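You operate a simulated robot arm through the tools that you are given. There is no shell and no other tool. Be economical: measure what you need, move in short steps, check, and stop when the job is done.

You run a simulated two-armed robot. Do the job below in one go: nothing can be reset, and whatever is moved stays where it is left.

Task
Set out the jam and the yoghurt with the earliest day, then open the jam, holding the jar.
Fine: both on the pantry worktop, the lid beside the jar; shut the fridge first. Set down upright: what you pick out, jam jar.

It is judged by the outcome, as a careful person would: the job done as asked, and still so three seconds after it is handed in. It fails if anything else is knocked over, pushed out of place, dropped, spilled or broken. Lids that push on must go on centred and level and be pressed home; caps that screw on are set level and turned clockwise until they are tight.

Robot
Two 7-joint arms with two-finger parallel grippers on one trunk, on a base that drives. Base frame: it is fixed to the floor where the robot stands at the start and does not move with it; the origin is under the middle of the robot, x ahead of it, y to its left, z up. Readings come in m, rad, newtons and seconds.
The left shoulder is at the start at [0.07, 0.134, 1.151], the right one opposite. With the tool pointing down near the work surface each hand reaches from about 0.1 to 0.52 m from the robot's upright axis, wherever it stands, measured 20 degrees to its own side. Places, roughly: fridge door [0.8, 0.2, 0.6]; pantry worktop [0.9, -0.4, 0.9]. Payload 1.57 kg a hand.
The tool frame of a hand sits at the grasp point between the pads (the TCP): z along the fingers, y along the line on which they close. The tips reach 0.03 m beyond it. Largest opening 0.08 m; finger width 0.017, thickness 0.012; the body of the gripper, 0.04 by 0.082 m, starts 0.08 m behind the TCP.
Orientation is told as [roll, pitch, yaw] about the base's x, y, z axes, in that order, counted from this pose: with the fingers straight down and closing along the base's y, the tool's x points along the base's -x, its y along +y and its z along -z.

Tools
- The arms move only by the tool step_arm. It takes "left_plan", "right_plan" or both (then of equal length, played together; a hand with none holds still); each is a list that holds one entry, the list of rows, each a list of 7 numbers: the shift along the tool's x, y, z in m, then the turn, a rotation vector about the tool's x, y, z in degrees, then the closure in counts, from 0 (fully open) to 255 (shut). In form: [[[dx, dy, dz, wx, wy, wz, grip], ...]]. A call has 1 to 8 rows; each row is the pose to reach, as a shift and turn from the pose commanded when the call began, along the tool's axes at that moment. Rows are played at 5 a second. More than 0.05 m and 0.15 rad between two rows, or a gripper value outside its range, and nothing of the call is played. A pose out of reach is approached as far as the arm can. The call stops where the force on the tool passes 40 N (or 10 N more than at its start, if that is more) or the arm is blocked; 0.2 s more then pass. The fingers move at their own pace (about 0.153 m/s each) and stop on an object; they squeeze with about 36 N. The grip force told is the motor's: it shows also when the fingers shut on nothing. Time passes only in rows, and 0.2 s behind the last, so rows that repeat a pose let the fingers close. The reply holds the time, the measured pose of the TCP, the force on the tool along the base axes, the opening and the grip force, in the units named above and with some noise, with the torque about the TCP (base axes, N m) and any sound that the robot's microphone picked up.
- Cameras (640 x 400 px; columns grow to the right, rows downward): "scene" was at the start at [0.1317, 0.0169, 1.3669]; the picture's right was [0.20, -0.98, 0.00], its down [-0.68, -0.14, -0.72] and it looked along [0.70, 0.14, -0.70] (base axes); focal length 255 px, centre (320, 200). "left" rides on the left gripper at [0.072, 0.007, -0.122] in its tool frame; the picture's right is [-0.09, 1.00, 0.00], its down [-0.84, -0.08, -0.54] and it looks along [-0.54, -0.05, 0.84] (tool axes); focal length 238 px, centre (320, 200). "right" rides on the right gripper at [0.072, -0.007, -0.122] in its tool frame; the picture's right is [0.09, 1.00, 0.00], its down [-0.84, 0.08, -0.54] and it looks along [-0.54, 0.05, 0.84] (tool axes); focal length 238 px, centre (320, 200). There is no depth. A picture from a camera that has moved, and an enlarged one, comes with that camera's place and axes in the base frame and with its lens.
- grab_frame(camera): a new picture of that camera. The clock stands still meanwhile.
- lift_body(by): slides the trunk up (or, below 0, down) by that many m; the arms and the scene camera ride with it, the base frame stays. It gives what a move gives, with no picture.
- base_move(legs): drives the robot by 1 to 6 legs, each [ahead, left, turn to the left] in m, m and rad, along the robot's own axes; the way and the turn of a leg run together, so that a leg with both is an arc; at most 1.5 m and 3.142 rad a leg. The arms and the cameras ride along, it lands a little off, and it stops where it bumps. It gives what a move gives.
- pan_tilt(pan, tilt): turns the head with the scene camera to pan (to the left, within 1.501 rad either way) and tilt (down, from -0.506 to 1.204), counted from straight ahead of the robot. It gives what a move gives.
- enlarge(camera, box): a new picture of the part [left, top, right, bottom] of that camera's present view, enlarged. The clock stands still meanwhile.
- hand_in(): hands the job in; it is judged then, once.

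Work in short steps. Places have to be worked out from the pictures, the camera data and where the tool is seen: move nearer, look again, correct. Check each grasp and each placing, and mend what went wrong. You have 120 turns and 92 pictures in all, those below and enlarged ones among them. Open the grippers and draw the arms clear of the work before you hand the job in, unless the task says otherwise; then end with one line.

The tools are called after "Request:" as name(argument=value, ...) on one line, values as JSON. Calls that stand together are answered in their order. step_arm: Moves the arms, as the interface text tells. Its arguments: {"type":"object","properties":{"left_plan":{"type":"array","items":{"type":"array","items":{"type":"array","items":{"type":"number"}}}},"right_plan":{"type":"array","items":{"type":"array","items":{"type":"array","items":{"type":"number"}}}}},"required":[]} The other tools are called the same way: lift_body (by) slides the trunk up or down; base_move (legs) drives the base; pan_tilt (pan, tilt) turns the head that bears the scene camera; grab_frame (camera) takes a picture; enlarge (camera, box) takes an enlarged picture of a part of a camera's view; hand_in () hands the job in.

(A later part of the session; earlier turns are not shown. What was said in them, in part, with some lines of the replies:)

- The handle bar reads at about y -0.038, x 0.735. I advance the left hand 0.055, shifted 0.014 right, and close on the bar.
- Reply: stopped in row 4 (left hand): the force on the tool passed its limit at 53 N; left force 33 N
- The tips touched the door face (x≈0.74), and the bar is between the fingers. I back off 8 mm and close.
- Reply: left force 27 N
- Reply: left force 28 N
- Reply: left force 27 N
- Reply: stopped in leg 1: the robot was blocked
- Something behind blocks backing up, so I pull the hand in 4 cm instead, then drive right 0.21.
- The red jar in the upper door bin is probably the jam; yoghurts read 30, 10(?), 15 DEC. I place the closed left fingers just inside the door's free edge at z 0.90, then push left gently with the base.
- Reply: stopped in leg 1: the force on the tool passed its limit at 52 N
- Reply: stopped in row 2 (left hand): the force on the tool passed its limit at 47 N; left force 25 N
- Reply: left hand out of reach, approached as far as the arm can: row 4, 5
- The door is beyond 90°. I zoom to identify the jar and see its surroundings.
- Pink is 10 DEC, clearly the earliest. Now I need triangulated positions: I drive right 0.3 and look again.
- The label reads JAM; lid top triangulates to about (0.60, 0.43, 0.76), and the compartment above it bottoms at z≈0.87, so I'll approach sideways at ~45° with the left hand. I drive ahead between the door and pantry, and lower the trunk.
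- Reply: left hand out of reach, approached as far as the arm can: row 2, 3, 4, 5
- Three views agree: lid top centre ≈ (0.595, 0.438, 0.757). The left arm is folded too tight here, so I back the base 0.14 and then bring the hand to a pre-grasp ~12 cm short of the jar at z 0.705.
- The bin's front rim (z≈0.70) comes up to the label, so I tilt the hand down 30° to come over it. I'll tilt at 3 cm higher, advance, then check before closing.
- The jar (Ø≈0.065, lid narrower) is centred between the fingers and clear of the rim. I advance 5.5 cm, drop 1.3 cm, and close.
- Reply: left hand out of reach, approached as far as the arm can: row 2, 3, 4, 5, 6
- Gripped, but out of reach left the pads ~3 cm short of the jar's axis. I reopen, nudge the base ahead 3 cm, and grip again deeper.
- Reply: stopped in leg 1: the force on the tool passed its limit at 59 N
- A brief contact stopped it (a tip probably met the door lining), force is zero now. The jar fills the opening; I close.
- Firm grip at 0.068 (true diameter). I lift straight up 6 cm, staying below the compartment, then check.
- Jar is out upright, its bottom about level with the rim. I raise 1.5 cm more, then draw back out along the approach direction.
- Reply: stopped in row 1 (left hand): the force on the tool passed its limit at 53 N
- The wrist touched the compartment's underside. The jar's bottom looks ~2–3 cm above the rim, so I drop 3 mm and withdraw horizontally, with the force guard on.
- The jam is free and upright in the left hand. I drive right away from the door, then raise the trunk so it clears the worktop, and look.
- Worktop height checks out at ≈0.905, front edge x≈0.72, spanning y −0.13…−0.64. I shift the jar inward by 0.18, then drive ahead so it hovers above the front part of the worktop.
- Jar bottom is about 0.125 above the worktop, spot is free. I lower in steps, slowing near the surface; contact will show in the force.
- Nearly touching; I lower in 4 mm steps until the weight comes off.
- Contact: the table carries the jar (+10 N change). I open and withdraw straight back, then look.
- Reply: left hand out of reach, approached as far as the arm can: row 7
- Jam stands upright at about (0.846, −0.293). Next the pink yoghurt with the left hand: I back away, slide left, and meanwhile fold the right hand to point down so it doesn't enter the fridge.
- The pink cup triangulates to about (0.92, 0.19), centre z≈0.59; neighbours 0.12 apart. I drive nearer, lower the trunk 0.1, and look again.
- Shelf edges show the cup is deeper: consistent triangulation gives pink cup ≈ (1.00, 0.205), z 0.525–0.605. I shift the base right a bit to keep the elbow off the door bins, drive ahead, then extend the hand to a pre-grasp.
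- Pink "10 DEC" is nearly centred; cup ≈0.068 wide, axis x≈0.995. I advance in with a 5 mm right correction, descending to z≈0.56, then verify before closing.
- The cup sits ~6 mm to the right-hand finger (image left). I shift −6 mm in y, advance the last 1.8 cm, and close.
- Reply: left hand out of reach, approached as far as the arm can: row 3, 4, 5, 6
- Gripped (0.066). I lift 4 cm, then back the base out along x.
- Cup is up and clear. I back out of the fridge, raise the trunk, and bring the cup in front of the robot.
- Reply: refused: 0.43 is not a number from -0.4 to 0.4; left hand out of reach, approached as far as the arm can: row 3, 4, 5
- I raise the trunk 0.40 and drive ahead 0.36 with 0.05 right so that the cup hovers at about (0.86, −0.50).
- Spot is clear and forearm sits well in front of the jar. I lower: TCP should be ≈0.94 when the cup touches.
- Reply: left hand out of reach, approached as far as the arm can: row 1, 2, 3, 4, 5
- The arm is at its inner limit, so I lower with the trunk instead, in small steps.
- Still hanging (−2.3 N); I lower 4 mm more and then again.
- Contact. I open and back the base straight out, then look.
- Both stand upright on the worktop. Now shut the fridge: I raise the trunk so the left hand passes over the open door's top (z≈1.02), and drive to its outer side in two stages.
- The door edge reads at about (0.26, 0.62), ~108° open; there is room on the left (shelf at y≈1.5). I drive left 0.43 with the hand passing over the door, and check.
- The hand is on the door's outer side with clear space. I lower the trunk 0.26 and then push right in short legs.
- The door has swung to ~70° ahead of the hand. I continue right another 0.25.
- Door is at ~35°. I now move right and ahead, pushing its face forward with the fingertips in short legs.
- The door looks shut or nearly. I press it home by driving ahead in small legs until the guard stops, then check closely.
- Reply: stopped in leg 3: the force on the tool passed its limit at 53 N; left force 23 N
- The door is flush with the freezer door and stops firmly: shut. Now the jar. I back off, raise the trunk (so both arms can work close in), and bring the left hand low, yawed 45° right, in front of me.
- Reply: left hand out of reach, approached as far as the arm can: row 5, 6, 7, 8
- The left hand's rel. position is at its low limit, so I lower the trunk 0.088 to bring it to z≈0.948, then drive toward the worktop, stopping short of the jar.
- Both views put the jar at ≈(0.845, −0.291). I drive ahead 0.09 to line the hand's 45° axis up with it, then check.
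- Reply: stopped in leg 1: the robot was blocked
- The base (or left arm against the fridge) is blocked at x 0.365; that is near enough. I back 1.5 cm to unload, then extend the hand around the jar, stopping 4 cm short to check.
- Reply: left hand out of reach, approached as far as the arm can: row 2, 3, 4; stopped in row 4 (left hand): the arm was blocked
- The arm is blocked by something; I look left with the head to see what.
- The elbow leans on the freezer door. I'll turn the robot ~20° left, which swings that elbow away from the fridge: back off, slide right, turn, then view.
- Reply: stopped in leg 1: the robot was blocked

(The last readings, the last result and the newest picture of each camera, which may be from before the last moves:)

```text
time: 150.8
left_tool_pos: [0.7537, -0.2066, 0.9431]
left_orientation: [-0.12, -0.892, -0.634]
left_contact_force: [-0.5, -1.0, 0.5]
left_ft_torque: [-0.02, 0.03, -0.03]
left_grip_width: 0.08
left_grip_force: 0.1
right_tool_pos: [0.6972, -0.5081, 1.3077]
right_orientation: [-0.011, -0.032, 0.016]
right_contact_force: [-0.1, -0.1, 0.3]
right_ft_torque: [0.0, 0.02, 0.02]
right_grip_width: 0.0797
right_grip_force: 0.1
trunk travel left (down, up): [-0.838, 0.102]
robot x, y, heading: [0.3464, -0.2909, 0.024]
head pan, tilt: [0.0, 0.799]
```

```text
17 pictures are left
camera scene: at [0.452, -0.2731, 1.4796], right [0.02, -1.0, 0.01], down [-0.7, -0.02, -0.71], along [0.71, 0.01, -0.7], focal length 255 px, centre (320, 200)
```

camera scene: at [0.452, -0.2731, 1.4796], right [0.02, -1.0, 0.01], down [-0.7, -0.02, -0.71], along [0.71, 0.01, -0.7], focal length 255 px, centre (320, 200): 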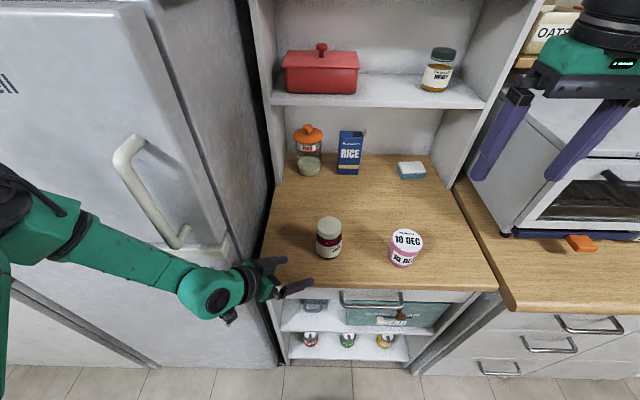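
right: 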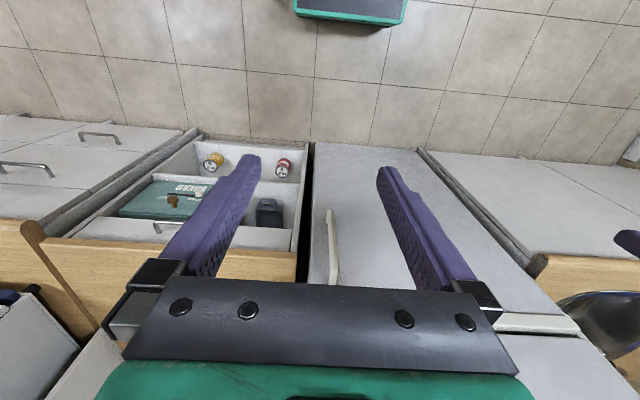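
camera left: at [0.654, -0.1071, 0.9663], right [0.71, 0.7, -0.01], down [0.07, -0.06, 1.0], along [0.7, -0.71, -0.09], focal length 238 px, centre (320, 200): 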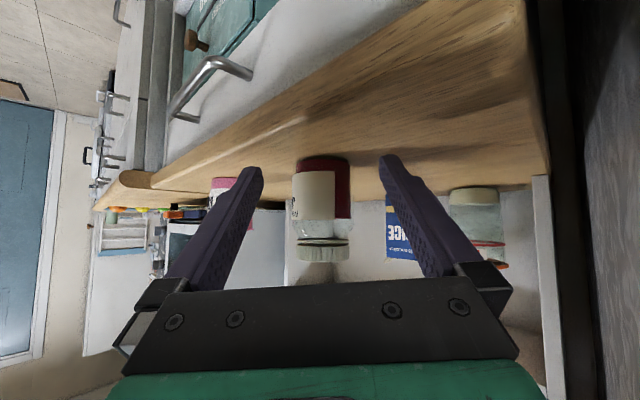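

The base move was refused while the elbow is pressed. I first draw the left hand back to unload it.

Request:
step_arm(left_plan=[[[0.0, 0.0, -0.02, 0, 0, 0, 0], [0, 0.0, -0.04, 0, 0, 0, 0], [-0.01, 0, -0.06, 0, 0, 0, 0], [-0.02, 0, -0.08, 0, 0, 0, 0]]])

Request:
base_move(legs=[[-0.03, 0, 0], [-0.09, 0, 0]])

```text
time: 151.8
left_tool_pos: [0.7383, -0.1816, 1.007]
left_orientation: [-0.117, -0.876, -0.64]
left_contact_force: [-0.5, -0.3, 0.6]
left_ft_torque: [-0.02, -0.02, 0.03]
left_grip_width: 0.0803
left_grip_force: 0.1
right_tool_pos: [0.7182, -0.5228, 1.2994]
right_orientation: [0.002, -0.014, 0.014]
right_contact_force: [-0.9, -0.1, 2.1]
right_ft_torque: [0.0, -0.01, 0.04]
right_grip_width: 0.0799
right_grip_force: 0.1
trunk travel left (down, up): [-0.838, 0.102]
robot x, y, heading: [0.3447, -0.2918, 0.018]
head pan, tilt: [0.0, 0.799]
```

```text
time: 153.3
left_tool_pos: [0.6231, -0.1827, 1.0033]
left_orientation: [-0.128, -0.871, -0.631]
left_contact_force: [0.4, 0.3, -0.3]
left_ft_torque: [0.0, -0.02, -0.01]
left_grip_width: 0.0799
left_grip_force: 0.0
right_tool_pos: [0.6079, -0.5232, 1.2971]
right_orientation: [0.003, -0.006, 0.014]
right_contact_force: [0.3, 0.3, 0.2]
right_ft_torque: [0.0, 0.06, -0.01]
right_grip_width: 0.0798
right_grip_force: 0.0
trunk travel left (down, up): [-0.838, 0.102]
robot x, y, heading: [0.2271, -0.2898, 0.018]
head pan, tilt: [0.0, 0.799]
```

Freed. Now slide right, turn left 0.33, lower the trunk 6 cm so the hand is at z≈0.945, and look.

Request:
base_move(legs=[[0, -0.17, 0], [0, 0, 0.33]])

Request:
lift_body(by=-0.055)

Request:
grab_frame(camera="left")

```text
time: 155.8
left_tool_pos: [0.5645, -0.2284, 1.0056]
left_orientation: [-0.124, -0.877, -0.298]
left_contact_force: [-0.3, -0.4, -0.5]
left_ft_torque: [0.01, -0.03, -0.01]
left_grip_width: 0.0801
left_grip_force: 0.1
right_tool_pos: [0.6614, -0.5561, 1.2986]
right_orientation: [0.0, -0.012, 0.349]
right_contact_force: [-0.3, -0.9, 0.3]
right_ft_torque: [0.0, 0.01, -0.01]
right_grip_width: 0.0799
right_grip_force: 0.0
trunk travel left (down, up): [-0.838, 0.102]
robot x, y, heading: [0.2322, -0.456, 0.359]
head pan, tilt: [0.0, 0.799]
```

```text
time: 156.8
left_tool_pos: [0.5629, -0.2272, 0.9503]
left_orientation: [-0.123, -0.877, -0.298]
left_contact_force: [-0.3, -0.7, -0.4]
left_ft_torque: [-0.01, -0.03, 0.02]
left_grip_width: 0.08
left_grip_force: 0.0
right_tool_pos: [0.6614, -0.5568, 1.2434]
right_orientation: [0.004, -0.01, 0.35]
right_contact_force: [0.2, 0.5, 0.3]
right_ft_torque: [0.02, 0.0, 0.03]
right_grip_width: 0.0801
right_grip_force: 0.0
trunk travel left (down, up): [-0.783, 0.157]
robot x, y, heading: [0.2345, -0.4592, 0.362]
head pan, tilt: [0.0, 0.799]
```

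```text
16 pictures are left
camera left: at [0.4374, -0.1667, 0.9721], right [0.44, 0.9, -0.01], down [0.11, -0.04, 0.99], along [0.89, -0.43, -0.12], focal length 238 px, centre (320, 200)
```

left: 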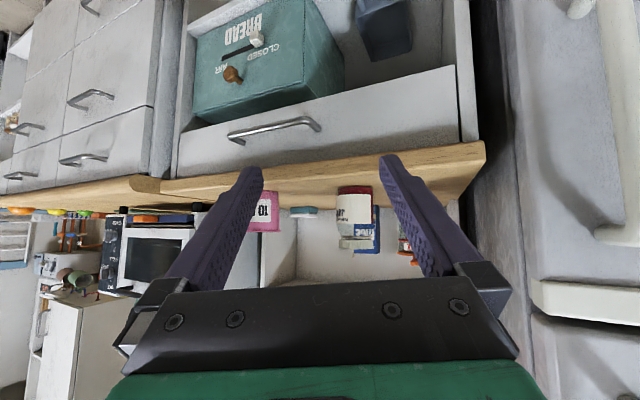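

Jar lies 0.28 ahead of the hand, 6.5 cm to its left. I drive 0.14 ahead, 0.05 right (robot axes), which should align it with 15 cm to go.

Request:
base_move(legs=[[0.14, -0.052, 0]])

Request:
grab_frame(camera="left")

```text
time: 158.2
left_tool_pos: [0.7124, -0.228, 0.9505]
left_orientation: [-0.121, -0.877, -0.301]
left_contact_force: [-0.2, 0.6, -0.6]
left_ft_torque: [0.01, -0.05, 0.0]
left_grip_width: 0.0801
left_grip_force: 0.1
right_tool_pos: [0.8062, -0.5569, 1.2442]
right_orientation: [0.001, -0.015, 0.347]
right_contact_force: [-0.8, 0.9, 0.6]
right_ft_torque: [-0.01, 0.01, 0.0]
right_grip_width: 0.0799
right_grip_force: 0.0
trunk travel left (down, up): [-0.783, 0.157]
robot x, y, heading: [0.3814, -0.4588, 0.356]
head pan, tilt: [0.0, 0.799]
```

```text
15 pictures are left
camera left: at [0.5861, -0.1673, 0.9725], right [0.44, 0.9, -0.01], down [0.1, -0.04, 0.99], along [0.89, -0.44, -0.11], focal length 238 px, centre (320, 200)
```

left: 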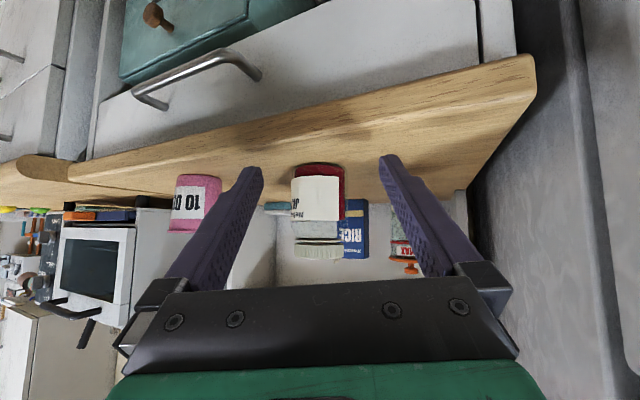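

Aligned within 5 mm. I extend the hand 14.5 cm, dropping 8 mm, to bring the pads around the jar's body.

Request:
step_arm(left_plan=[[[-0.022, -0.001, 0.029, 0, 0, 0, 0], [-0.044, -0.002, 0.058, 0, 0, 0, 0], [-0.066, -0.003, 0.087, 0, 0, 0, 0], [-0.087, -0.003, 0.116, 0, 0, 0, 0]]])

Request:
grab_frame(camera="left")

```text
time: 159.2
left_tool_pos: [0.8396, -0.281, 0.9543]
left_orientation: [-0.123, -0.876, -0.298]
left_contact_force: [0.2, -2.1, -0.2]
left_ft_torque: [0.05, 0.02, -0.03]
left_grip_width: 0.0804
left_grip_force: 0.0
left hand out of reach, approached as far as the arm can: row 4
right_tool_pos: [0.8101, -0.5574, 1.2436]
right_orientation: [0.001, -0.01, 0.347]
right_contact_force: [0.9, 0.1, 0.0]
right_ft_torque: [-0.01, 0.01, 0.02]
right_grip_width: 0.0799
right_grip_force: 0.2
trunk travel left (down, up): [-0.783, 0.157]
robot x, y, heading: [0.3806, -0.4584, 0.35]
head pan, tilt: [0.0, 0.799]
```

```text
14 pictures are left
camera left: at [0.7133, -0.2205, 0.9755], right [0.44, 0.9, -0.01], down [0.11, -0.04, 0.99], along [0.89, -0.44, -0.12], focal length 238 px, centre (320, 200)
```

left: 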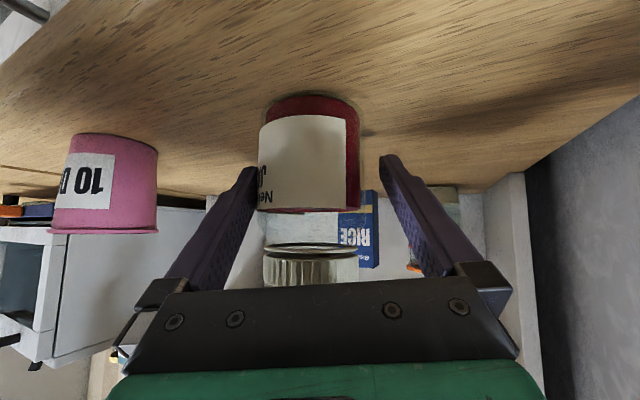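

The jar is ~6 mm toward the right-hand finger. I shift −6 mm, lower 1 cm with the trunk, and close.

Request:
step_arm(left_plan=[[[0, -0.006, 0, 0, 0, 0, 0]]])

Request:
lift_body(by=-0.01)

Request:
step_arm(left_plan=[[[0, 0, 0, 0, 0, 0, 255], [0, 0, 0, 0, 0, 0, 255], [0, 0, 0, 0, 0, 0, 255]]])

Request:
grab_frame(camera="scene")

```text
time: 159.6
left_tool_pos: [0.8356, -0.2858, 0.9546]
left_orientation: [-0.123, -0.876, -0.299]
left_contact_force: [-0.2, -0.2, 0.2]
left_ft_torque: [0.0, -0.01, -0.01]
left_grip_width: 0.0797
left_grip_force: 0.1
right_tool_pos: [0.8092, -0.5567, 1.2434]
right_orientation: [0.001, -0.011, 0.347]
right_contact_force: [-0.4, -0.3, 0.4]
right_ft_torque: [0.01, 0.0, 0.03]
right_grip_width: 0.0801
right_grip_force: 0.0
trunk travel left (down, up): [-0.783, 0.157]
robot x, y, heading: [0.3832, -0.4608, 0.349]
head pan, tilt: [0.0, 0.799]
```

```text
time: 160.2
left_tool_pos: [0.8356, -0.2854, 0.9453]
left_orientation: [-0.124, -0.876, -0.299]
left_contact_force: [0.7, -0.1, -0.5]
left_ft_torque: [-0.02, 0.02, -0.01]
left_grip_width: 0.0799
left_grip_force: 0.0
right_tool_pos: [0.8099, -0.5565, 1.2337]
right_orientation: [0.002, -0.01, 0.348]
right_contact_force: [0.2, 0.0, 0.4]
right_ft_torque: [0.0, 0.02, 0.03]
right_grip_width: 0.08
right_grip_force: 0.0
trunk travel left (down, up): [-0.773, 0.167]
robot x, y, heading: [0.3804, -0.4564, 0.359]
head pan, tilt: [0.0, 0.799]
```

```text
time: 161.0
left_tool_pos: [0.8366, -0.2861, 0.9457]
left_orientation: [-0.122, -0.876, -0.301]
left_contact_force: [0.6, 1.7, 2.3]
left_ft_torque: [0.22, -0.08, 0.02]
left_grip_width: 0.0668
left_grip_force: 36.2
right_tool_pos: [0.8085, -0.5566, 1.2336]
right_orientation: [0.0, -0.012, 0.347]
right_contact_force: [0.5, -0.2, 0.4]
right_ft_torque: [0.03, 0.0, -0.01]
right_grip_width: 0.0801
right_grip_force: 0.2
trunk travel left (down, up): [-0.773, 0.167]
robot x, y, heading: [0.3795, -0.4583, 0.347]
head pan, tilt: [0.0, 0.799]
```

```text
13 pictures are left
camera scene: at [0.5046, -0.4148, 1.4126], right [0.35, -0.94, 0.0], down [-0.67, -0.25, -0.7], along [0.65, 0.24, -0.72], focal length 255 px, centre (320, 200)
```

scene: 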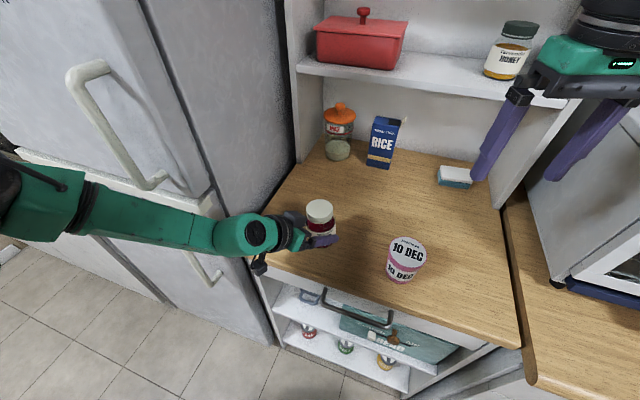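

Jar is held. The lid centre is at ≈(0.841, −0.291), top z≈1.007. I bring the right hand (pointing down, pre-turned 45° clockwise) above the lid and check with its camera.

Request:
step_arm(right_plan=[[[-0.02, 0.04, 0.015, 0, 0, 7.5, 0], [-0.04, 0.08, 0.03, 0, 0, 15, 0], [-0.06, 0.12, 0.045, 0, 0, 22.5, 0], [-0.08, 0.16, 0.06, 0, 0, 30, 0], [-0.1, 0.2, 0.075, 0, 0, 37.5, 0], [-0.12, 0.238, 0.09, 0, 0, 45, 0]]])

Request:
grab_frame(camera="right")

Request:
grab_frame(camera="scene")

```text
time: 162.4
left_tool_pos: [0.8352, -0.2846, 0.9438]
left_orientation: [-0.125, -0.879, -0.299]
left_contact_force: [-0.2, 0.3, 5.0]
left_ft_torque: [0.18, -0.11, -0.02]
left_grip_width: 0.0671
left_grip_force: 36.1
right_tool_pos: [0.8433, -0.2903, 1.1457]
right_orientation: [0.009, -0.008, -0.441]
right_contact_force: [0.0, 0.6, 0.4]
right_ft_torque: [-0.01, 0.02, 0.02]
right_grip_width: 0.08
right_grip_force: 0.0
trunk travel left (down, up): [-0.773, 0.167]
robot x, y, heading: [0.38, -0.46, 0.35]
head pan, tilt: [0.0, 0.799]
```

```text
12 pictures are left
camera right: at [0.7734, -0.265, 1.2677], right [0.34, 0.94, 0.01], down [0.78, -0.29, 0.55], along [0.52, -0.18, -0.84], focal length 238 px, centre (320, 200)
```

right: 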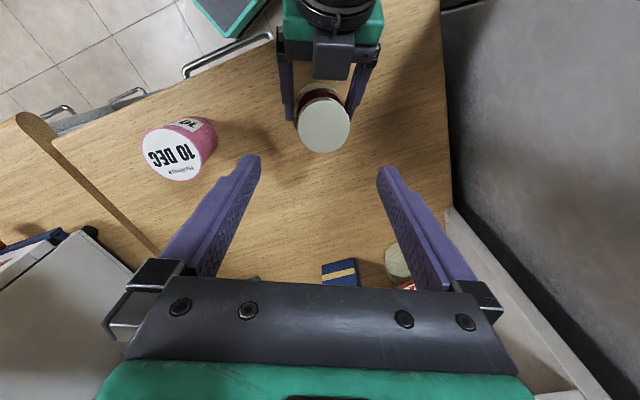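

```text
11 pictures are left
camera scene: at [0.5039, -0.4127, 1.4126], right [0.35, -0.94, 0.0], down [-0.67, -0.25, -0.7], along [0.65, 0.24, -0.72], focal length 255 px, centre (320, 200)
```

scene: 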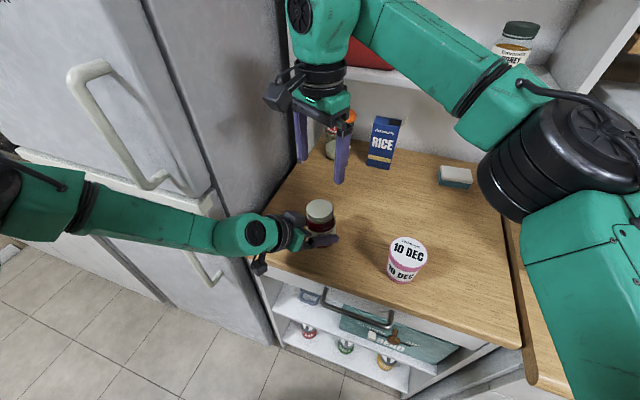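

Right camera puts the lid at (0.844, −0.286), nearly under the TCP. I shift 4 mm, descend until the tips straddle the lid (TCP z≈1.023), and close.

Request:
step_arm(right_plan=[[[0, 0.004, 0.04, 0, 0, 0, 0], [0, 0.004, 0.08, 0, 0, 0, 0], [0, 0.004, 0.11, 0, 0, 0, 0], [0, 0.004, 0.122, 0, 0, 0, 0], [0, 0.004, 0.122, 0, 0, 0, 255], [0, 0.004, 0.122, 0, 0, 0, 255], [0, 0.004, 0.122, 0, 0, 0, 255]]])

Request:
enlarge(camera="scene", box=[230, 120, 430, 300])

```text
time: 164.0
left_tool_pos: [0.8346, -0.2867, 0.9463]
left_orientation: [-0.122, -0.876, -0.303]
left_contact_force: [-5.2, -7.4, 6.1]
left_ft_torque: [0.75, -0.45, -0.08]
left_grip_width: 0.0669
left_grip_force: 36.2
right_tool_pos: [0.8461, -0.2874, 1.0221]
right_orientation: [0.011, -0.008, -0.438]
right_contact_force: [4.3, 8.1, -1.3]
right_ft_torque: [0.15, -0.07, 0.0]
right_grip_width: 0.0546
right_grip_force: 36.0
trunk travel left (down, up): [-0.773, 0.167]
robot x, y, heading: [0.3811, -0.4611, 0.351]
head pan, tilt: [0.0, 0.799]
```

```text
2.22 times, centred on (330, 210) of scene
camera zoom: at [0.504, -0.4148, 1.4126], right [0.35, -0.94, 0.0], down [-0.67, -0.25, -0.7], along [0.65, 0.24, -0.72], focal length 566 px, centre (298, 178)
```

zoom: 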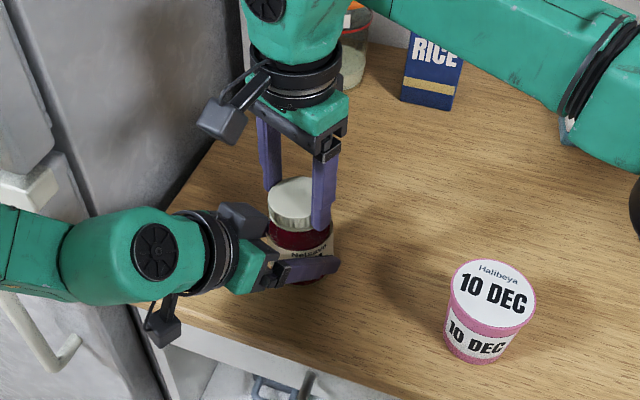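

The lid is gripped (0.055). I turn it counter-clockwise 68°, watching force and sound.

Request:
step_arm(right_plan=[[[0, -0.001, 0, 0, 0, -8.5, 255], [0, -0.001, 0, 0, 0, -17, 255], [0, -0.001, 0, 0, 0, -25.5, 255], [0, -0.001, 0, 0, 0, -34, 255], [0, -0.001, 0, 0, 0, -42.5, 255], [0, -0.001, 0, 0, 0, -51, 255], [0, -0.001, 0, 0, 0, -59.5, 255], [0, -0.001, 0, 0, 0, -68, 255]]])

```text
time: 165.8
left_tool_pos: [0.8346, -0.2864, 0.9445]
left_orientation: [-0.122, -0.875, -0.302]
left_contact_force: [-7.4, -4.4, -0.3]
left_ft_torque: [0.35, -1.03, -0.01]
left_grip_width: 0.0667
left_grip_force: 35.3
right_tool_pos: [0.8446, -0.2897, 1.023]
right_orientation: [-0.005, -0.012, 0.751]
right_contact_force: [5.7, 1.6, 7.2]
right_ft_torque: [-0.18, 0.55, -0.08]
right_grip_width: 0.0546
right_grip_force: 36.1
trunk travel left (down, up): [-0.773, 0.167]
robot x, y, heading: [0.3813, -0.4628, 0.347]
head pan, tilt: [0.0, 0.799]
```

It turns easily, and the upward push suggests the lid is rising. I continue another 68° while easing up 3 mm.

Request:
step_arm(right_plan=[[[0, 0, -0.001, 0, 0, -8.5, 255], [0, 0, -0.001, 0, 0, -17, 255], [0, 0, -0.0015, 0, 0, -25.5, 255], [0, 0, -0.002, 0, 0, -34, 255], [0, 0, -0.002, 0, 0, -42.5, 255], [0, 0, -0.0025, 0, 0, -51, 255], [0, 0, -0.003, 0, 0, -59.5, 255], [0, 0, -0.003, 0, 0, -68, 255]]])

Request:
enlarge(camera="scene", box=[230, 120, 430, 300])

```text
time: 166.9
left_tool_pos: [0.8295, -0.2956, 0.9422]
left_orientation: [-0.124, -0.866, -0.324]
left_contact_force: [-4.0, -1.1, 0.4]
left_ft_torque: [0.8, -0.44, -0.04]
left_grip_width: 0.0701
left_grip_force: 36.3
right_tool_pos: [0.8303, -0.3076, 1.0219]
right_orientation: [-0.014, -0.038, 1.089]
right_contact_force: [2.7, 1.5, 2.7]
right_ft_torque: [-0.61, 0.5, -0.03]
right_grip_width: 0.0549
right_grip_force: 35.8
right hand out of reach, approached as far as the arm can: row 3, 4, 5
trunk travel left (down, up): [-0.773, 0.167]
robot x, y, heading: [0.3811, -0.4596, 0.353]
head pan, tilt: [0.0, 0.799]
stopped in row 5 (left hand): the force on the tool passed its limit at 49 N (the readings are from after the stop); the commanded pose is now the measured one
```

```text
2.22 times, centred on (330, 210) of scene
camera zoom: at [0.5042, -0.4178, 1.4125], right [0.34, -0.94, 0.0], down [-0.67, -0.25, -0.7], along [0.65, 0.24, -0.72], focal length 566 px, centre (298, 178)
```

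zoom: 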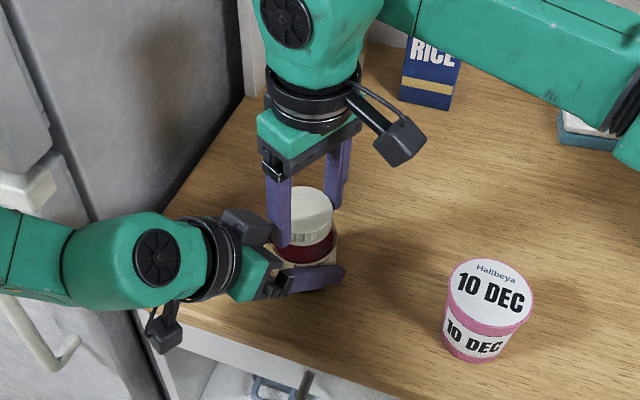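

The right wrist reached its limit (yaw ≈1.05) and dragged the jar ~1.5 cm; it still stands. I open the right hand, rise 8 cm and wind back clockwise, then check from the right camera.

Request:
step_arm(right_plan=[[[0, 0, 0, 0, 0, 0, 0], [0, 0, 0, 0, 0, 0, 0], [0, 0, -0.035, 0, 0, 0, 0], [0, 0, -0.07, 0, 0, 8.5, 0], [0, 0, -0.08, 0, 0, 17, 0], [0, 0, -0.08, 0, 0, 25.5, 0], [0, 0, -0.08, 0, 0, 34, 0], [0, 0, -0.08, 0, 0, 42.5, 0]]])

Request:
step_arm(right_plan=[[[0, 0, 0, 0, 0, 8.5, 0], [0, 0, 0, 0, 0, 17, 0], [0, 0, 0, 0, 0, 25.5, 0], [0, 0, 0, 0, 0, 34, 0], [0, 0, 0, 0, 0, 42.5, 0], [0, 0, 0, 0, 0, 51, 0], [0, 0, 0, 0, 0, 59.5, 0], [0, 0, 0, 0, 0, 68, 0]]])

Request:
grab_frame(camera="right")

```text
time: 168.7
left_tool_pos: [0.829, -0.2919, 0.943]
left_orientation: [-0.129, -0.865, -0.318]
left_contact_force: [-1.3, 1.3, -0.4]
left_ft_torque: [0.15, 0.1, 0.02]
left_grip_width: 0.0667
left_grip_force: 36.4
right_tool_pos: [0.8285, -0.3057, 1.1026]
right_orientation: [0.014, -0.037, 0.345]
right_contact_force: [0.1, 0.9, -0.2]
right_ft_torque: [-0.02, -0.02, -0.01]
right_grip_width: 0.08
right_grip_force: 0.0
trunk travel left (down, up): [-0.773, 0.167]
robot x, y, heading: [0.3789, -0.4632, 0.354]
head pan, tilt: [0.0, 0.799]
```

```text
time: 170.5
left_tool_pos: [0.8292, -0.293, 0.9419]
left_orientation: [-0.127, -0.867, -0.314]
left_contact_force: [-1.1, 0.6, 0.2]
left_ft_torque: [0.13, 0.01, 0.04]
left_grip_width: 0.0669
left_grip_force: 35.9
right_tool_pos: [0.829, -0.3068, 1.1009]
right_orientation: [0.038, -0.001, -0.842]
right_contact_force: [-0.5, 0.7, 0.4]
right_ft_torque: [-0.02, -0.03, 0.01]
right_grip_width: 0.0802
right_grip_force: 0.0
trunk travel left (down, up): [-0.773, 0.167]
robot x, y, heading: [0.3782, -0.46, 0.354]
head pan, tilt: [0.0, 0.799]
```

```text
8 pictures are left
camera right: at [0.7721, -0.2609, 1.223], right [0.68, 0.73, 0.04], down [0.6, -0.59, 0.55], along [0.42, -0.35, -0.84], focal length 238 px, centre (320, 200)
```

right: 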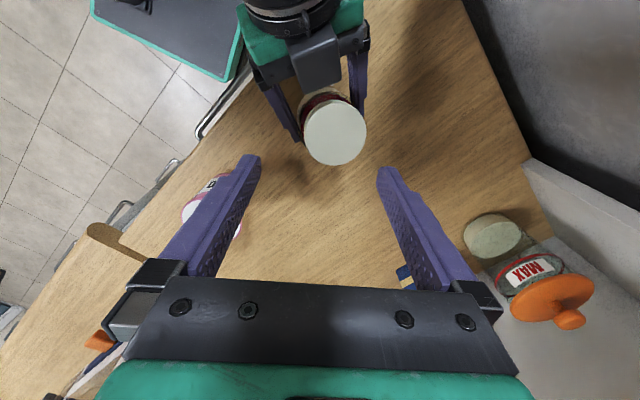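

Lid now at (0.836, −0.291). I re-centre (7, 16 mm), level the hand, descend to z≈1.024 and grip again.

Request:
step_arm(right_plan=[[[0.0035, 0.008, 0.01, 0.7, -0.8, 0, 0], [0.007, 0.016, 0.02, 1.45, -1.6, 0, 0], [0.007, 0.016, 0.05, 1.45, -1.6, 0, 0], [0.007, 0.016, 0.077, 1.45, -1.6, 0, 0], [0.007, 0.016, 0.077, 1.45, -1.6, 0, 255], [0.007, 0.016, 0.077, 1.45, -1.6, 0, 255], [0.007, 0.016, 0.077, 1.45, -1.6, 0, 255]]])

Request:
step_arm(right_plan=[[[0, 0, 0, 0, 0, -8.5, 255], [0, 0, 0, 0, 0, -17, 255], [0, 0, 0, 0, 0, -25.5, 255], [0, 0, -0.001, 0, 0, -34, 255], [0, 0, -0.001, 0, 0, -42.5, 255], [0, 0, -0.001, 0, 0, -51, 255], [0, 0, -0.001, 0, 0, -59.5, 255], [0, 0, -0.001, 0, 0, -68, 255]]])

```text
time: 172.1
left_tool_pos: [0.8311, -0.2917, 0.942]
left_orientation: [-0.13, -0.867, -0.316]
left_contact_force: [11.6, 10.0, -4.6]
left_ft_torque: [-0.09, 0.45, 0.03]
left_grip_width: 0.0667
left_grip_force: 36.4
right_tool_pos: [0.8378, -0.2881, 1.025]
right_orientation: [0.012, -0.03, -0.838]
right_contact_force: [-10.3, -9.2, 4.4]
right_ft_torque: [-0.5, 0.49, -0.11]
right_grip_width: 0.0549
right_grip_force: 35.8
trunk travel left (down, up): [-0.773, 0.167]
robot x, y, heading: [0.3807, -0.4595, 0.355]
head pan, tilt: [0.0, 0.799]
```

```text
time: 173.9
left_tool_pos: [0.83, -0.2929, 0.9414]
left_orientation: [-0.13, -0.866, -0.318]
left_contact_force: [11.2, 19.4, -3.6]
left_ft_torque: [-1.06, 0.0, 0.28]
left_grip_width: 0.0669
left_grip_force: 36.3
right_tool_pos: [0.8376, -0.2913, 1.0251]
right_orientation: [-0.026, -0.021, 0.348]
right_contact_force: [-10.1, -21.0, 5.3]
right_ft_torque: [-0.54, 0.87, -0.11]
right_grip_width: 0.0549
right_grip_force: 36.2
trunk travel left (down, up): [-0.773, 0.167]
robot x, y, heading: [0.3773, -0.4617, 0.347]
head pan, tilt: [0.0, 0.799]
```

Lateral load is building; I relax it by 4 mm while turning another 32°, then lift slightly to feel whether the lid is free.

Request:
step_arm(right_plan=[[[0.003, -0.003, 0, 0, 0, -8, 255], [0.003, -0.003, -0.0005, 0, 0, -16, 255], [0.003, -0.003, -0.001, 0, 0, -24, 255], [0.003, -0.003, -0.001, 0, 0, -32, 255], [0.003, -0.003, -0.004, 0, 0, -32, 255], [0.003, -0.003, -0.007, 0, 0, -32, 255]]])

Request:
enlarge(camera="scene", box=[270, 150, 380, 260])

```text
time: 175.3
left_tool_pos: [0.8316, -0.2935, 0.9428]
left_orientation: [-0.13, -0.87, -0.322]
left_contact_force: [-6.8, -1.1, 21.5]
left_ft_torque: [0.01, -0.18, -0.03]
left_grip_width: 0.0671
left_grip_force: 36.2
right_tool_pos: [0.8355, -0.2937, 1.0314]
right_orientation: [-0.031, -0.01, 0.907]
right_contact_force: [6.9, 1.1, -23.7]
right_ft_torque: [0.09, -0.56, 0.05]
right_grip_width: 0.0546
right_grip_force: 36.4
trunk travel left (down, up): [-0.773, 0.167]
robot x, y, heading: [0.3798, -0.4579, 0.352]
head pan, tilt: [0.0, 0.799]
```

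```text
3.64 times, centred on (325, 205) of scene
camera zoom: at [0.5051, -0.4149, 1.4125], right [0.35, -0.94, 0.0], down [-0.67, -0.25, -0.7], along [0.65, 0.24, -0.72], focal length 927 px, centre (302, 182)
```

zoom: 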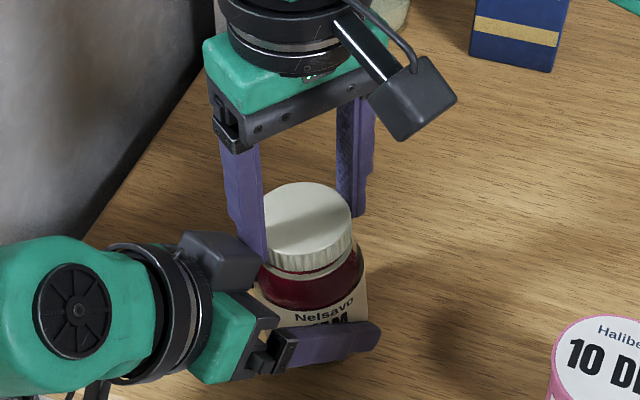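

Still threaded (lifting meets 24 N). I release, raise 4 cm, wind back ~100° clockwise and re-grip for another turn.

Request:
step_arm(right_plan=[[[0, 0, 0.005, 0, 0, 0, 255], [0, 0, 0.005, 0, 0, 0, 0], [0, 0, 0.0, 0, 0, 0, 0], [0, 0, -0.035, 0, 0, 0, 0], [0, 0, -0.04, 0, 0, 8.5, 0], [0, 0, -0.04, 0, 0, 17, 0], [0, 0, -0.04, 0, 0, 25.5, 0], [0, 0, -0.04, 0, 0, 34, 0]]])

Request:
step_arm(right_plan=[[[0, 0, 0, 0, 0, 8.5, 0], [0, 0, 0, 0, 0, 17, 0], [0, 0, 0, 0, 0, 25.5, 0], [0, 0, 0, 0, 0, 34, 0], [0, 0, 0, 0, 0, 42.5, 0], [0, 0, 0, 0, 0, 51, 0], [0, 0, 0, 0, 0, 59.5, 0], [0, 0, 0, 0, 0, 68, 0]]])

```text
time: 177.1
left_tool_pos: [0.8303, -0.2923, 0.9414]
left_orientation: [-0.13, -0.868, -0.317]
left_contact_force: [0.4, -0.1, -4.2]
left_ft_torque: [-0.01, 0.03, 0.0]
left_grip_width: 0.0667
left_grip_force: 35.7
right_tool_pos: [0.8359, -0.2925, 1.0733]
right_orientation: [-0.02, -0.025, 0.31]
right_contact_force: [0.2, 0.2, -1.0]
right_ft_torque: [-0.01, -0.01, 0.0]
right_grip_width: 0.0801
right_grip_force: 0.2
trunk travel left (down, up): [-0.773, 0.167]
robot x, y, heading: [0.3807, -0.4559, 0.351]
head pan, tilt: [0.0, 0.799]
```

```text
time: 178.9
left_tool_pos: [0.8311, -0.2915, 0.9407]
left_orientation: [-0.131, -0.868, -0.316]
left_contact_force: [0.0, -0.6, -3.4]
left_ft_torque: [0.01, 0.03, 0.0]
left_grip_width: 0.0665
left_grip_force: 35.6
right_tool_pos: [0.8347, -0.2912, 1.0732]
right_orientation: [0.013, -0.028, -0.876]
right_contact_force: [-0.3, -1.1, 0.4]
right_ft_torque: [-0.02, -0.01, 0.0]
right_grip_width: 0.0801
right_grip_force: 0.0
trunk travel left (down, up): [-0.773, 0.167]
robot x, y, heading: [0.3818, -0.4606, 0.35]
head pan, tilt: [0.0, 0.799]
```

The jar is held firmly (its weight now on the left hand). I descend, grip the lid again, and turn.

Request:
step_arm(right_plan=[[[0, 0, 0.025, 0, 0, 0, 0], [0, 0, 0.047, 0, 0, 0, 0], [0, 0, 0.047, 0, 0, 0, 255], [0, 0, 0.047, 0, 0, 0, 255], [0, 0, 0.047, 0, 0, 0, 255]]])

Request:
step_arm(right_plan=[[[0, 0, 0, 0, 0, -8.5, 255], [0, 0, 0, 0, 0, -17, 255], [0, 0, -0.0005, 0, 0, -25.5, 255], [0, 0, -0.0005, 0, 0, -34, 255], [0, 0, -0.001, 0, 0, -42.5, 255], [0, 0, -0.001, 0, 0, -51, 255], [0, 0, -0.001, 0, 0, -59.5, 255], [0, 0, -0.001, 0, 0, -68, 255]]])

Request:
step_arm(right_plan=[[[0, 0, 0, 0, 0, -8, 255], [0, 0, -0.0005, 0, 0, -16, 255], [0, 0, -0.001, 0, 0, -24, 255], [0, 0, -0.001, 0, 0, -32, 255]]])

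```text
time: 180.1
left_tool_pos: [0.8298, -0.2931, 0.9399]
left_orientation: [-0.131, -0.862, -0.321]
left_contact_force: [-13.3, -9.4, -1.7]
left_ft_torque: [0.53, -0.73, -0.05]
left_grip_width: 0.0667
left_grip_force: 35.6
right_tool_pos: [0.8368, -0.2922, 1.0245]
right_orientation: [0.018, -0.028, -0.874]
right_contact_force: [13.6, 8.9, -2.6]
right_ft_torque: [0.25, -0.36, 0.02]
right_grip_width: 0.0544
right_grip_force: 36.0
trunk travel left (down, up): [-0.773, 0.167]
robot x, y, heading: [0.3793, -0.4609, 0.352]
head pan, tilt: [0.0, 0.799]
```

```text
time: 181.9
left_tool_pos: [0.8316, -0.2933, 0.9433]
left_orientation: [-0.128, -0.865, -0.319]
left_contact_force: [9.7, -15.5, -4.7]
left_ft_torque: [1.25, -0.16, 0.03]
left_grip_width: 0.0675
left_grip_force: 36.2
right_tool_pos: [0.8365, -0.2935, 1.0266]
right_orientation: [-0.022, -0.022, 0.317]
right_contact_force: [-9.7, 15.5, 0.2]
right_ft_torque: [0.08, 1.0, -0.07]
right_grip_width: 0.0546
right_grip_force: 35.5
trunk travel left (down, up): [-0.773, 0.167]
robot x, y, heading: [0.3803, -0.458, 0.357]
head pan, tilt: [0.0, 0.799]
```

```text
time: 182.9
left_tool_pos: [0.8299, -0.2925, 0.9411]
left_orientation: [-0.132, -0.863, -0.317]
left_contact_force: [1.7, -7.3, -2.3]
left_ft_torque: [0.5, 0.22, 0.04]
left_grip_width: 0.0671
left_grip_force: 35.7
right_tool_pos: [0.8384, -0.2942, 1.0271]
right_orientation: [-0.032, -0.009, 0.875]
right_contact_force: [-3.0, 7.6, -1.4]
right_ft_torque: [0.23, 0.07, -0.1]
right_grip_width: 0.0547
right_grip_force: 36.5
trunk travel left (down, up): [-0.773, 0.167]
robot x, y, heading: [0.3824, -0.4581, 0.352]
head pan, tilt: [0.0, 0.799]
```

Total about 290° turned. I try a gentle lift of 8 mm and compare forces.

Request:
step_arm(right_plan=[[[0, 0, -0.002, 0, 0, 0, 255], [0, 0, -0.005, 0, 0, 0, 255], [0, 0, -0.008, 0, 0, 0, 255]]])

Request:
enlarge(camera="scene", box=[270, 150, 380, 260])

```text
time: 183.7
left_tool_pos: [0.8304, -0.2921, 0.942]
left_orientation: [-0.132, -0.862, -0.313]
left_contact_force: [0.7, 0.0, -3.4]
left_ft_torque: [-0.03, 0.03, 0.03]
left_grip_width: 0.0669
left_grip_force: 35.9
right_tool_pos: [0.8374, -0.2928, 1.0371]
right_orientation: [-0.031, -0.01, 0.87]
right_contact_force: [0.2, -0.3, -0.5]
right_ft_torque: [0.01, -0.01, -0.01]
right_grip_width: 0.0546
right_grip_force: 35.5
trunk travel left (down, up): [-0.773, 0.167]
robot x, y, heading: [0.3858, -0.4622, 0.353]
head pan, tilt: [0.0, 0.799]
```

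```text
3.64 times, centred on (325, 205) of scene
camera zoom: at [0.5054, -0.4147, 1.4124], right [0.35, -0.94, 0.0], down [-0.67, -0.25, -0.7], along [0.65, 0.24, -0.72], focal length 927 px, centre (302, 182)
```

zoom: 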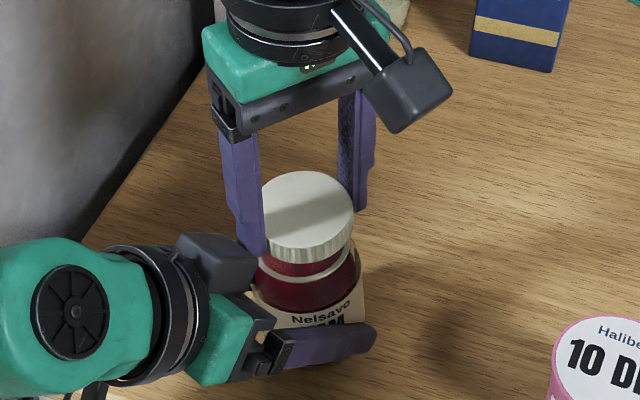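

The lid is off (zero load, gap visible). I lift it clear, carry it to about (0.935, −0.40) — beside jar, clear of the cup — levelling the hand, and start down.

Request:
step_arm(right_plan=[[[0, 0, -0.035, 0, 0, 0, 255], [0, 0, -0.07, 0, 0, 0, 255], [0.005, -0.036, -0.07, -0.6, -0.7, 0, 255], [0.01, -0.072, -0.07, -1.15, -1.36, 0, 255], [0.015, -0.108, -0.07, -1.15, -1.36, 0, 255], [0.019, -0.1436, -0.07, -1.15, -1.36, 0, 255], [0.019, -0.1436, -0.025, -1.15, -1.36, 0, 255], [0.019, -0.1436, 0.02, -1.15, -1.36, 0, 255]]])

Request:
grab_frame(camera="scene")

```text
time: 185.5
left_tool_pos: [0.8294, -0.2931, 0.942]
left_orientation: [-0.131, -0.867, -0.319]
left_contact_force: [-1.0, -0.1, -4.4]
left_ft_torque: [0.03, 0.05, -0.04]
left_grip_width: 0.0665
left_grip_force: 36.1
right_tool_pos: [0.892, -0.4088, 1.0717]
right_orientation: [-0.012, -0.035, 0.874]
right_contact_force: [0.0, 0.6, 0.2]
right_ft_torque: [-0.01, -0.02, -0.03]
right_grip_width: 0.0548
right_grip_force: 36.3
right hand out of reach, approached as far as the arm can: row 5, 6, 7, 8
trunk travel left (down, up): [-0.773, 0.167]
robot x, y, heading: [0.3798, -0.4585, 0.352]
head pan, tilt: [0.0, 0.799]
```

```text
5 pictures are left
camera scene: at [0.505, -0.4144, 1.4125], right [0.34, -0.94, 0.0], down [-0.67, -0.25, -0.7], along [0.65, 0.24, -0.72], focal length 255 px, centre (320, 200)
```

scene: 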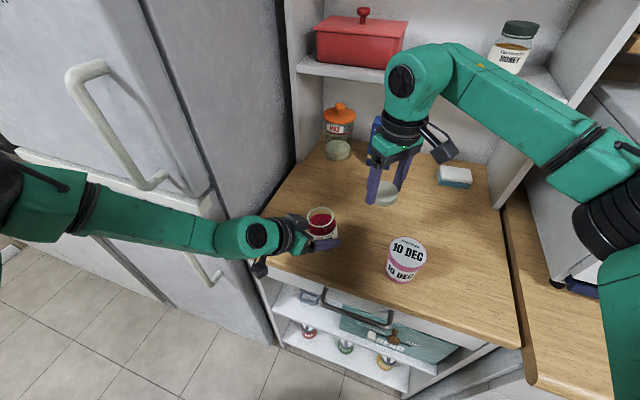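

The jar is open. The right arm is at its limit at this wrist angle; I unwind 30° clockwise to regain reach toward the target.

Request:
step_arm(right_plan=[[[0, 0, 0, 0, 0, 7.5, 255], [0, 0, 0, 0, 0, 15, 255], [0, 0, 0, 0, 0, 22.5, 255], [0, 0, 0, 0, 0, 30, 255]]])

```text
time: 186.5
left_tool_pos: [0.83, -0.2929, 0.9415]
left_orientation: [-0.128, -0.864, -0.321]
left_contact_force: [0.1, -0.1, -3.8]
left_ft_torque: [0.0, 0.04, 0.02]
left_grip_width: 0.0667
left_grip_force: 36.6
right_tool_pos: [0.8904, -0.4103, 1.0729]
right_orientation: [0.011, -0.034, 0.346]
right_contact_force: [0.3, -0.1, 0.4]
right_ft_torque: [-0.01, -0.01, 0.04]
right_grip_width: 0.0547
right_grip_force: 36.3
trunk travel left (down, up): [-0.773, 0.167]
robot x, y, heading: [0.3832, -0.4597, 0.351]
head pan, tilt: [0.0, 0.799]
```

Now move 4.5 cm further in and down to z≈0.97, levelling the small pitch error.

Request:
step_arm(right_plan=[[[-0.022, -0.005, 0.0, -0.33, 0.9, 0, 255], [-0.044, -0.01, 0.02, -0.66, 1.83, 0, 255], [-0.044, -0.01, 0.06, -0.66, 1.83, 0, 255], [-0.044, -0.01, 0.1, -0.66, 1.83, 0, 255]]])

```text
time: 187.5
left_tool_pos: [0.8314, -0.2931, 0.9414]
left_orientation: [-0.13, -0.865, -0.318]
left_contact_force: [0.6, -0.2, -3.6]
left_ft_torque: [-0.01, 0.02, -0.04]
left_grip_width: 0.0666
left_grip_force: 36.2
right_tool_pos: [0.9379, -0.403, 0.9762]
right_orientation: [0.02, -0.003, 0.35]
right_contact_force: [0.2, 0.3, -0.1]
right_ft_torque: [0.03, 0.0, -0.04]
right_grip_width: 0.0546
right_grip_force: 36.3
trunk travel left (down, up): [-0.773, 0.167]
robot x, y, heading: [0.3789, -0.4627, 0.353]
head pan, tilt: [0.0, 0.799]
```

Reached (0.938, −0.403, 0.976). I lower in small steps until contact shows.

Request:
step_arm(right_plan=[[[0, 0, 0.015, 0, 0, 0, 255], [0, 0, 0.025, 0, 0, 0, 255], [0, 0, 0.03, 0, 0, 0, 255], [0, 0, 0.034, 0, 0, 0, 255]]])

Request:
enlarge(camera="scene", box=[290, 130, 460, 290])

```text
time: 188.5
left_tool_pos: [0.8301, -0.2937, 0.9422]
left_orientation: [-0.129, -0.866, -0.317]
left_contact_force: [-0.4, 0.5, -3.7]
left_ft_torque: [0.0, 0.04, -0.01]
left_grip_width: 0.0669
left_grip_force: 36.1
right_tool_pos: [0.9372, -0.4037, 0.9409]
right_orientation: [0.017, -0.001, 0.35]
right_contact_force: [0.0, -0.2, 0.2]
right_ft_torque: [-0.01, 0.0, -0.03]
right_grip_width: 0.0548
right_grip_force: 36.5
trunk travel left (down, up): [-0.773, 0.167]
robot x, y, heading: [0.3848, -0.4596, 0.354]
head pan, tilt: [0.0, 0.799]
```

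```text
2.50 times, centred on (375, 210) of scene
camera zoom: at [0.5056, -0.4149, 1.4124], right [0.35, -0.94, 0.0], down [-0.67, -0.25, -0.7], along [0.65, 0.24, -0.72], focal length 637 px, centre (182, 175)
```

zoom: 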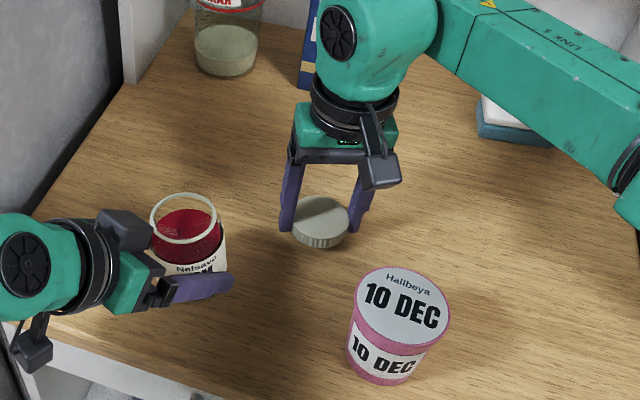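

Almost down. Few more millimetres in 2–3 mm steps.

Request:
step_arm(right_plan=[[[0, 0, 0.003, 0, 0, 0, 255], [0, 0, 0.005, 0, 0, 0, 255]]])

```text
time: 189.1
left_tool_pos: [0.8308, -0.2929, 0.942]
left_orientation: [-0.13, -0.865, -0.319]
left_contact_force: [0.5, -0.3, -4.4]
left_ft_torque: [0.0, 0.06, 0.03]
left_grip_width: 0.0666
left_grip_force: 35.8
right_tool_pos: [0.9364, -0.4016, 0.9364]
right_orientation: [0.019, -0.002, 0.351]
right_contact_force: [1.0, 0.1, 0.2]
right_ft_torque: [0.0, 0.0, 0.0]
right_grip_width: 0.0549
right_grip_force: 35.8
trunk travel left (down, up): [-0.773, 0.167]
robot x, y, heading: [0.3837, -0.4579, 0.354]
head pan, tilt: [0.0, 0.799]
```

No contact yet; continue with 2 mm steps.

Request:
step_arm(right_plan=[[[0, 0, 0.002, 0, 0, 0, 255], [0, 0, 0.004, 0, 0, 0, 255]]])

```text
time: 189.7
left_tool_pos: [0.8297, -0.293, 0.9412]
left_orientation: [-0.13, -0.865, -0.318]
left_contact_force: [-0.2, 0.3, -3.5]
left_ft_torque: [-0.01, 0.05, 0.0]
left_grip_width: 0.0664
left_grip_force: 36.0
right_tool_pos: [0.9381, -0.4017, 0.9311]
right_orientation: [0.021, -0.002, 0.349]
right_contact_force: [-0.8, -0.2, -0.5]
right_ft_torque: [-0.03, 0.01, 0.03]
right_grip_width: 0.0545
right_grip_force: 35.8
trunk travel left (down, up): [-0.773, 0.167]
robot x, y, heading: [0.3771, -0.4618, 0.354]
head pan, tilt: [0.0, 0.799]
```

Request:
step_arm(right_plan=[[[0, 0, 0.002, 0, 0, 0, 255], [0, 0, 0.004, 0, 0, 0, 255]]])

```text
time: 190.3
left_tool_pos: [0.8295, -0.2939, 0.9426]
left_orientation: [-0.128, -0.865, -0.321]
left_contact_force: [0.2, -0.3, -4.0]
left_ft_torque: [0.04, 0.04, -0.02]
left_grip_width: 0.0668
left_grip_force: 36.0
right_tool_pos: [0.9378, -0.4012, 0.9307]
right_orientation: [0.019, -0.007, 0.348]
right_contact_force: [5.3, -1.2, 17.0]
right_ft_torque: [-0.61, -0.27, 0.18]
right_grip_width: 0.0547
right_grip_force: 36.1
trunk travel left (down, up): [-0.773, 0.167]
robot x, y, heading: [0.3814, -0.4585, 0.354]
head pan, tilt: [0.0, 0.799]
```

Contact at 17 N. I ease 2 mm, open, and lift straight up, then withdraw to the right and up.

Request:
step_arm(right_plan=[[[0, 0, -0.003, 0, 0, 0, 255], [0, 0, -0.003, 0, 0, 0, 120], [0, 0, -0.003, 0, 0, 0, 0], [0, 0, -0.003, 0, 0, 0, 0], [0, 0, -0.04, 0, 0, 0, 0], [0, 0, -0.09, 0, 0, 0, 0], [0, 0, -0.14, 0, 0, 0, 0], [0, 0, -0.19, 0, 0, 0, 0]]])

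Request:
step_arm(right_plan=[[[0.03, -0.03, 0, 0, 0, 0, 0], [0.06, -0.06, 0, 0, 0, 0, 0], [0.09, -0.09, 0, 0, 0, 0, 0], [0.12, -0.12, 0, 0, 0, 0, 0]]])

Request:
grab_frame(camera="scene")

```text
time: 192.1
left_tool_pos: [0.8294, -0.2921, 0.9427]
left_orientation: [-0.13, -0.866, -0.318]
left_contact_force: [1.0, 0.2, -3.9]
left_ft_torque: [-0.03, 0.03, -0.01]
left_grip_width: 0.0668
left_grip_force: 35.8
right_tool_pos: [0.938, -0.4047, 1.116]
right_orientation: [0.016, -0.003, 0.348]
right_contact_force: [-1.3, -0.2, 0.5]
right_ft_torque: [-0.02, -0.02, 0.01]
right_grip_width: 0.0801
right_grip_force: 0.0
trunk travel left (down, up): [-0.773, 0.167]
robot x, y, heading: [0.3786, -0.4608, 0.358]
head pan, tilt: [0.0, 0.799]
```

```text
time: 193.1
left_tool_pos: [0.8295, -0.2945, 0.9433]
left_orientation: [-0.126, -0.865, -0.32]
left_contact_force: [-0.4, -0.1, -2.8]
left_ft_torque: [0.04, 0.04, -0.01]
left_grip_width: 0.0668
left_grip_force: 35.7
right_tool_pos: [0.8645, -0.5619, 1.1164]
right_orientation: [0.021, -0.004, 0.348]
right_contact_force: [-0.4, -0.5, 0.5]
right_ft_torque: [0.0, 0.01, 0.03]
right_grip_width: 0.08
right_grip_force: 0.1
trunk travel left (down, up): [-0.773, 0.167]
robot x, y, heading: [0.3802, -0.4614, 0.354]
head pan, tilt: [0.0, 0.799]
```

```text
3 pictures are left
camera scene: at [0.5042, -0.4177, 1.4127], right [0.35, -0.94, 0.0], down [-0.67, -0.25, -0.7], along [0.65, 0.24, -0.72], focal length 255 px, centre (320, 200)
```

scene: 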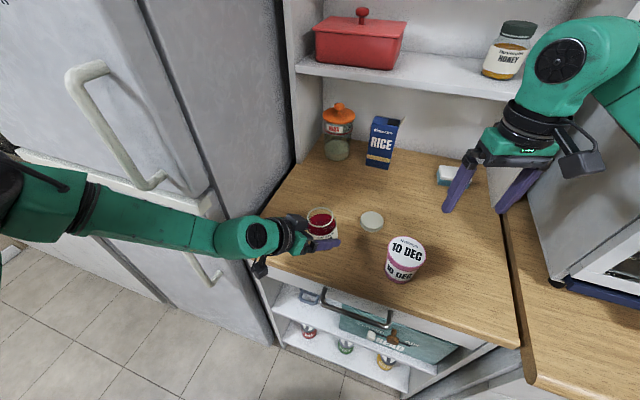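

Lid lies flat beside the jar. The left hand still carries the jar's weight (a few mm up), so I lower the trunk in 2–3 mm steps until the table takes it.

Request:
lift_body(by=-0.003)

Request:
lift_body(by=-0.002)

```text
time: 193.6
left_tool_pos: [0.8306, -0.2926, 0.9395]
left_orientation: [-0.126, -0.864, -0.319]
left_contact_force: [-0.5, 0.2, -0.6]
left_ft_torque: [0.12, 0.08, -0.03]
left_grip_width: 0.0667
left_grip_force: 36.0
right_tool_pos: [0.8651, -0.5607, 1.1123]
right_orientation: [0.02, -0.002, 0.347]
right_contact_force: [0.4, 0.3, 0.7]
right_ft_torque: [0.06, 0.02, 0.0]
right_grip_width: 0.0799
right_grip_force: 0.1
trunk travel left (down, up): [-0.77, 0.17]
robot x, y, heading: [0.3832, -0.4617, 0.35]
head pan, tilt: [0.0, 0.799]
```

```text
time: 194.1
left_tool_pos: [0.8296, -0.2937, 0.9391]
left_orientation: [-0.124, -0.871, -0.321]
left_contact_force: [0.5, 1.0, 10.4]
left_ft_torque: [0.33, 0.02, -0.01]
left_grip_width: 0.0668
left_grip_force: 36.2
right_tool_pos: [0.864, -0.5602, 1.1109]
right_orientation: [0.018, -0.001, 0.349]
right_contact_force: [-0.6, -0.7, 0.5]
right_ft_torque: [0.0, 0.03, 0.02]
right_grip_width: 0.08
right_grip_force: 0.2
trunk travel left (down, up): [-0.768, 0.172]
robot x, y, heading: [0.3809, -0.4608, 0.351]
head pan, tilt: [0.0, 0.799]
```

The jar rests on the table (+10 N). I open the left hand and draw it straight back along its axis, then up.

Request:
step_arm(left_plan=[[[0, 0, 0, 0, 0, 0, 0], [0, 0, 0, 0, 0, 0, 0], [0.019, 0, -0.023, 0, 0, 0, 0], [0.038, 0, -0.046, 0, 0, 0, 0], [0.057, 0, -0.069, 0, 0, 0, 0], [0.075, 0, -0.091, 0, 0, 0, 0]]])

Request:
base_move(legs=[[-0.25, 0, 0]])

Request:
grab_frame(camera="scene")

```text
time: 195.5
left_tool_pos: [0.7189, -0.2456, 0.9392]
left_orientation: [-0.128, -0.869, -0.32]
left_contact_force: [0.9, -0.9, 0.0]
left_ft_torque: [-0.05, 0.02, 0.01]
left_grip_width: 0.0799
left_grip_force: 0.1
right_tool_pos: [0.8641, -0.5597, 1.1126]
right_orientation: [0.019, -0.004, 0.349]
right_contact_force: [-0.3, 0.2, 0.5]
right_ft_torque: [0.02, -0.04, -0.01]
right_grip_width: 0.0803
right_grip_force: 0.3
trunk travel left (down, up): [-0.768, 0.172]
robot x, y, heading: [0.3782, -0.4625, 0.355]
head pan, tilt: [0.0, 0.799]
```

```text
time: 197.4
left_tool_pos: [0.487, -0.3329, 0.9388]
left_orientation: [-0.131, -0.866, -0.325]
left_contact_force: [0.8, 0.2, 0.8]
left_ft_torque: [-0.01, 0.01, 0.0]
left_grip_width: 0.0802
left_grip_force: 0.1
right_tool_pos: [0.6297, -0.6486, 1.1106]
right_orientation: [0.02, -0.002, 0.341]
right_contact_force: [-0.2, 1.3, 0.2]
right_ft_torque: [0.02, -0.02, 0.01]
right_grip_width: 0.08
right_grip_force: 0.1
trunk travel left (down, up): [-0.768, 0.172]
robot x, y, heading: [0.1459, -0.5469, 0.343]
head pan, tilt: [0.0, 0.799]
```

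```text
2 pictures are left
camera scene: at [0.2706, -0.5012, 1.4074], right [0.34, -0.94, 0.0], down [-0.68, -0.24, -0.7], along [0.66, 0.24, -0.72], focal length 255 px, centre (320, 200)
```

scene: 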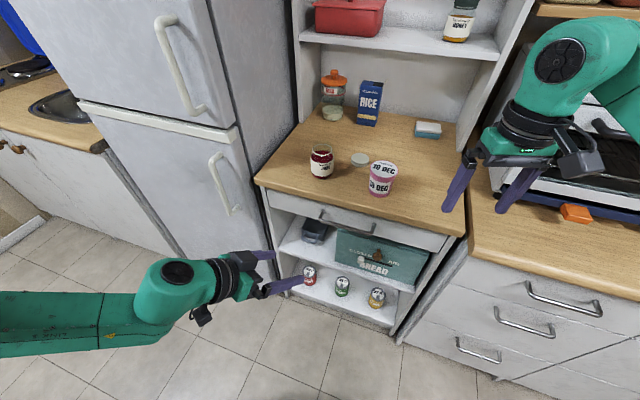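

Jar upright and open, lid flat beside it, the 10 DEC yoghurt upright, both fridge doors flush, arms clear with grippers open. I hand in.

Request:
hand_in()

```text
The job is handed in.
```

The jam and the 10 DEC yoghurt (the earliest of the three dates) are upright on the pantry worktop, the fridge was shut before the jar was opened, the jam is open with its lid beside it, and both arms are clear.
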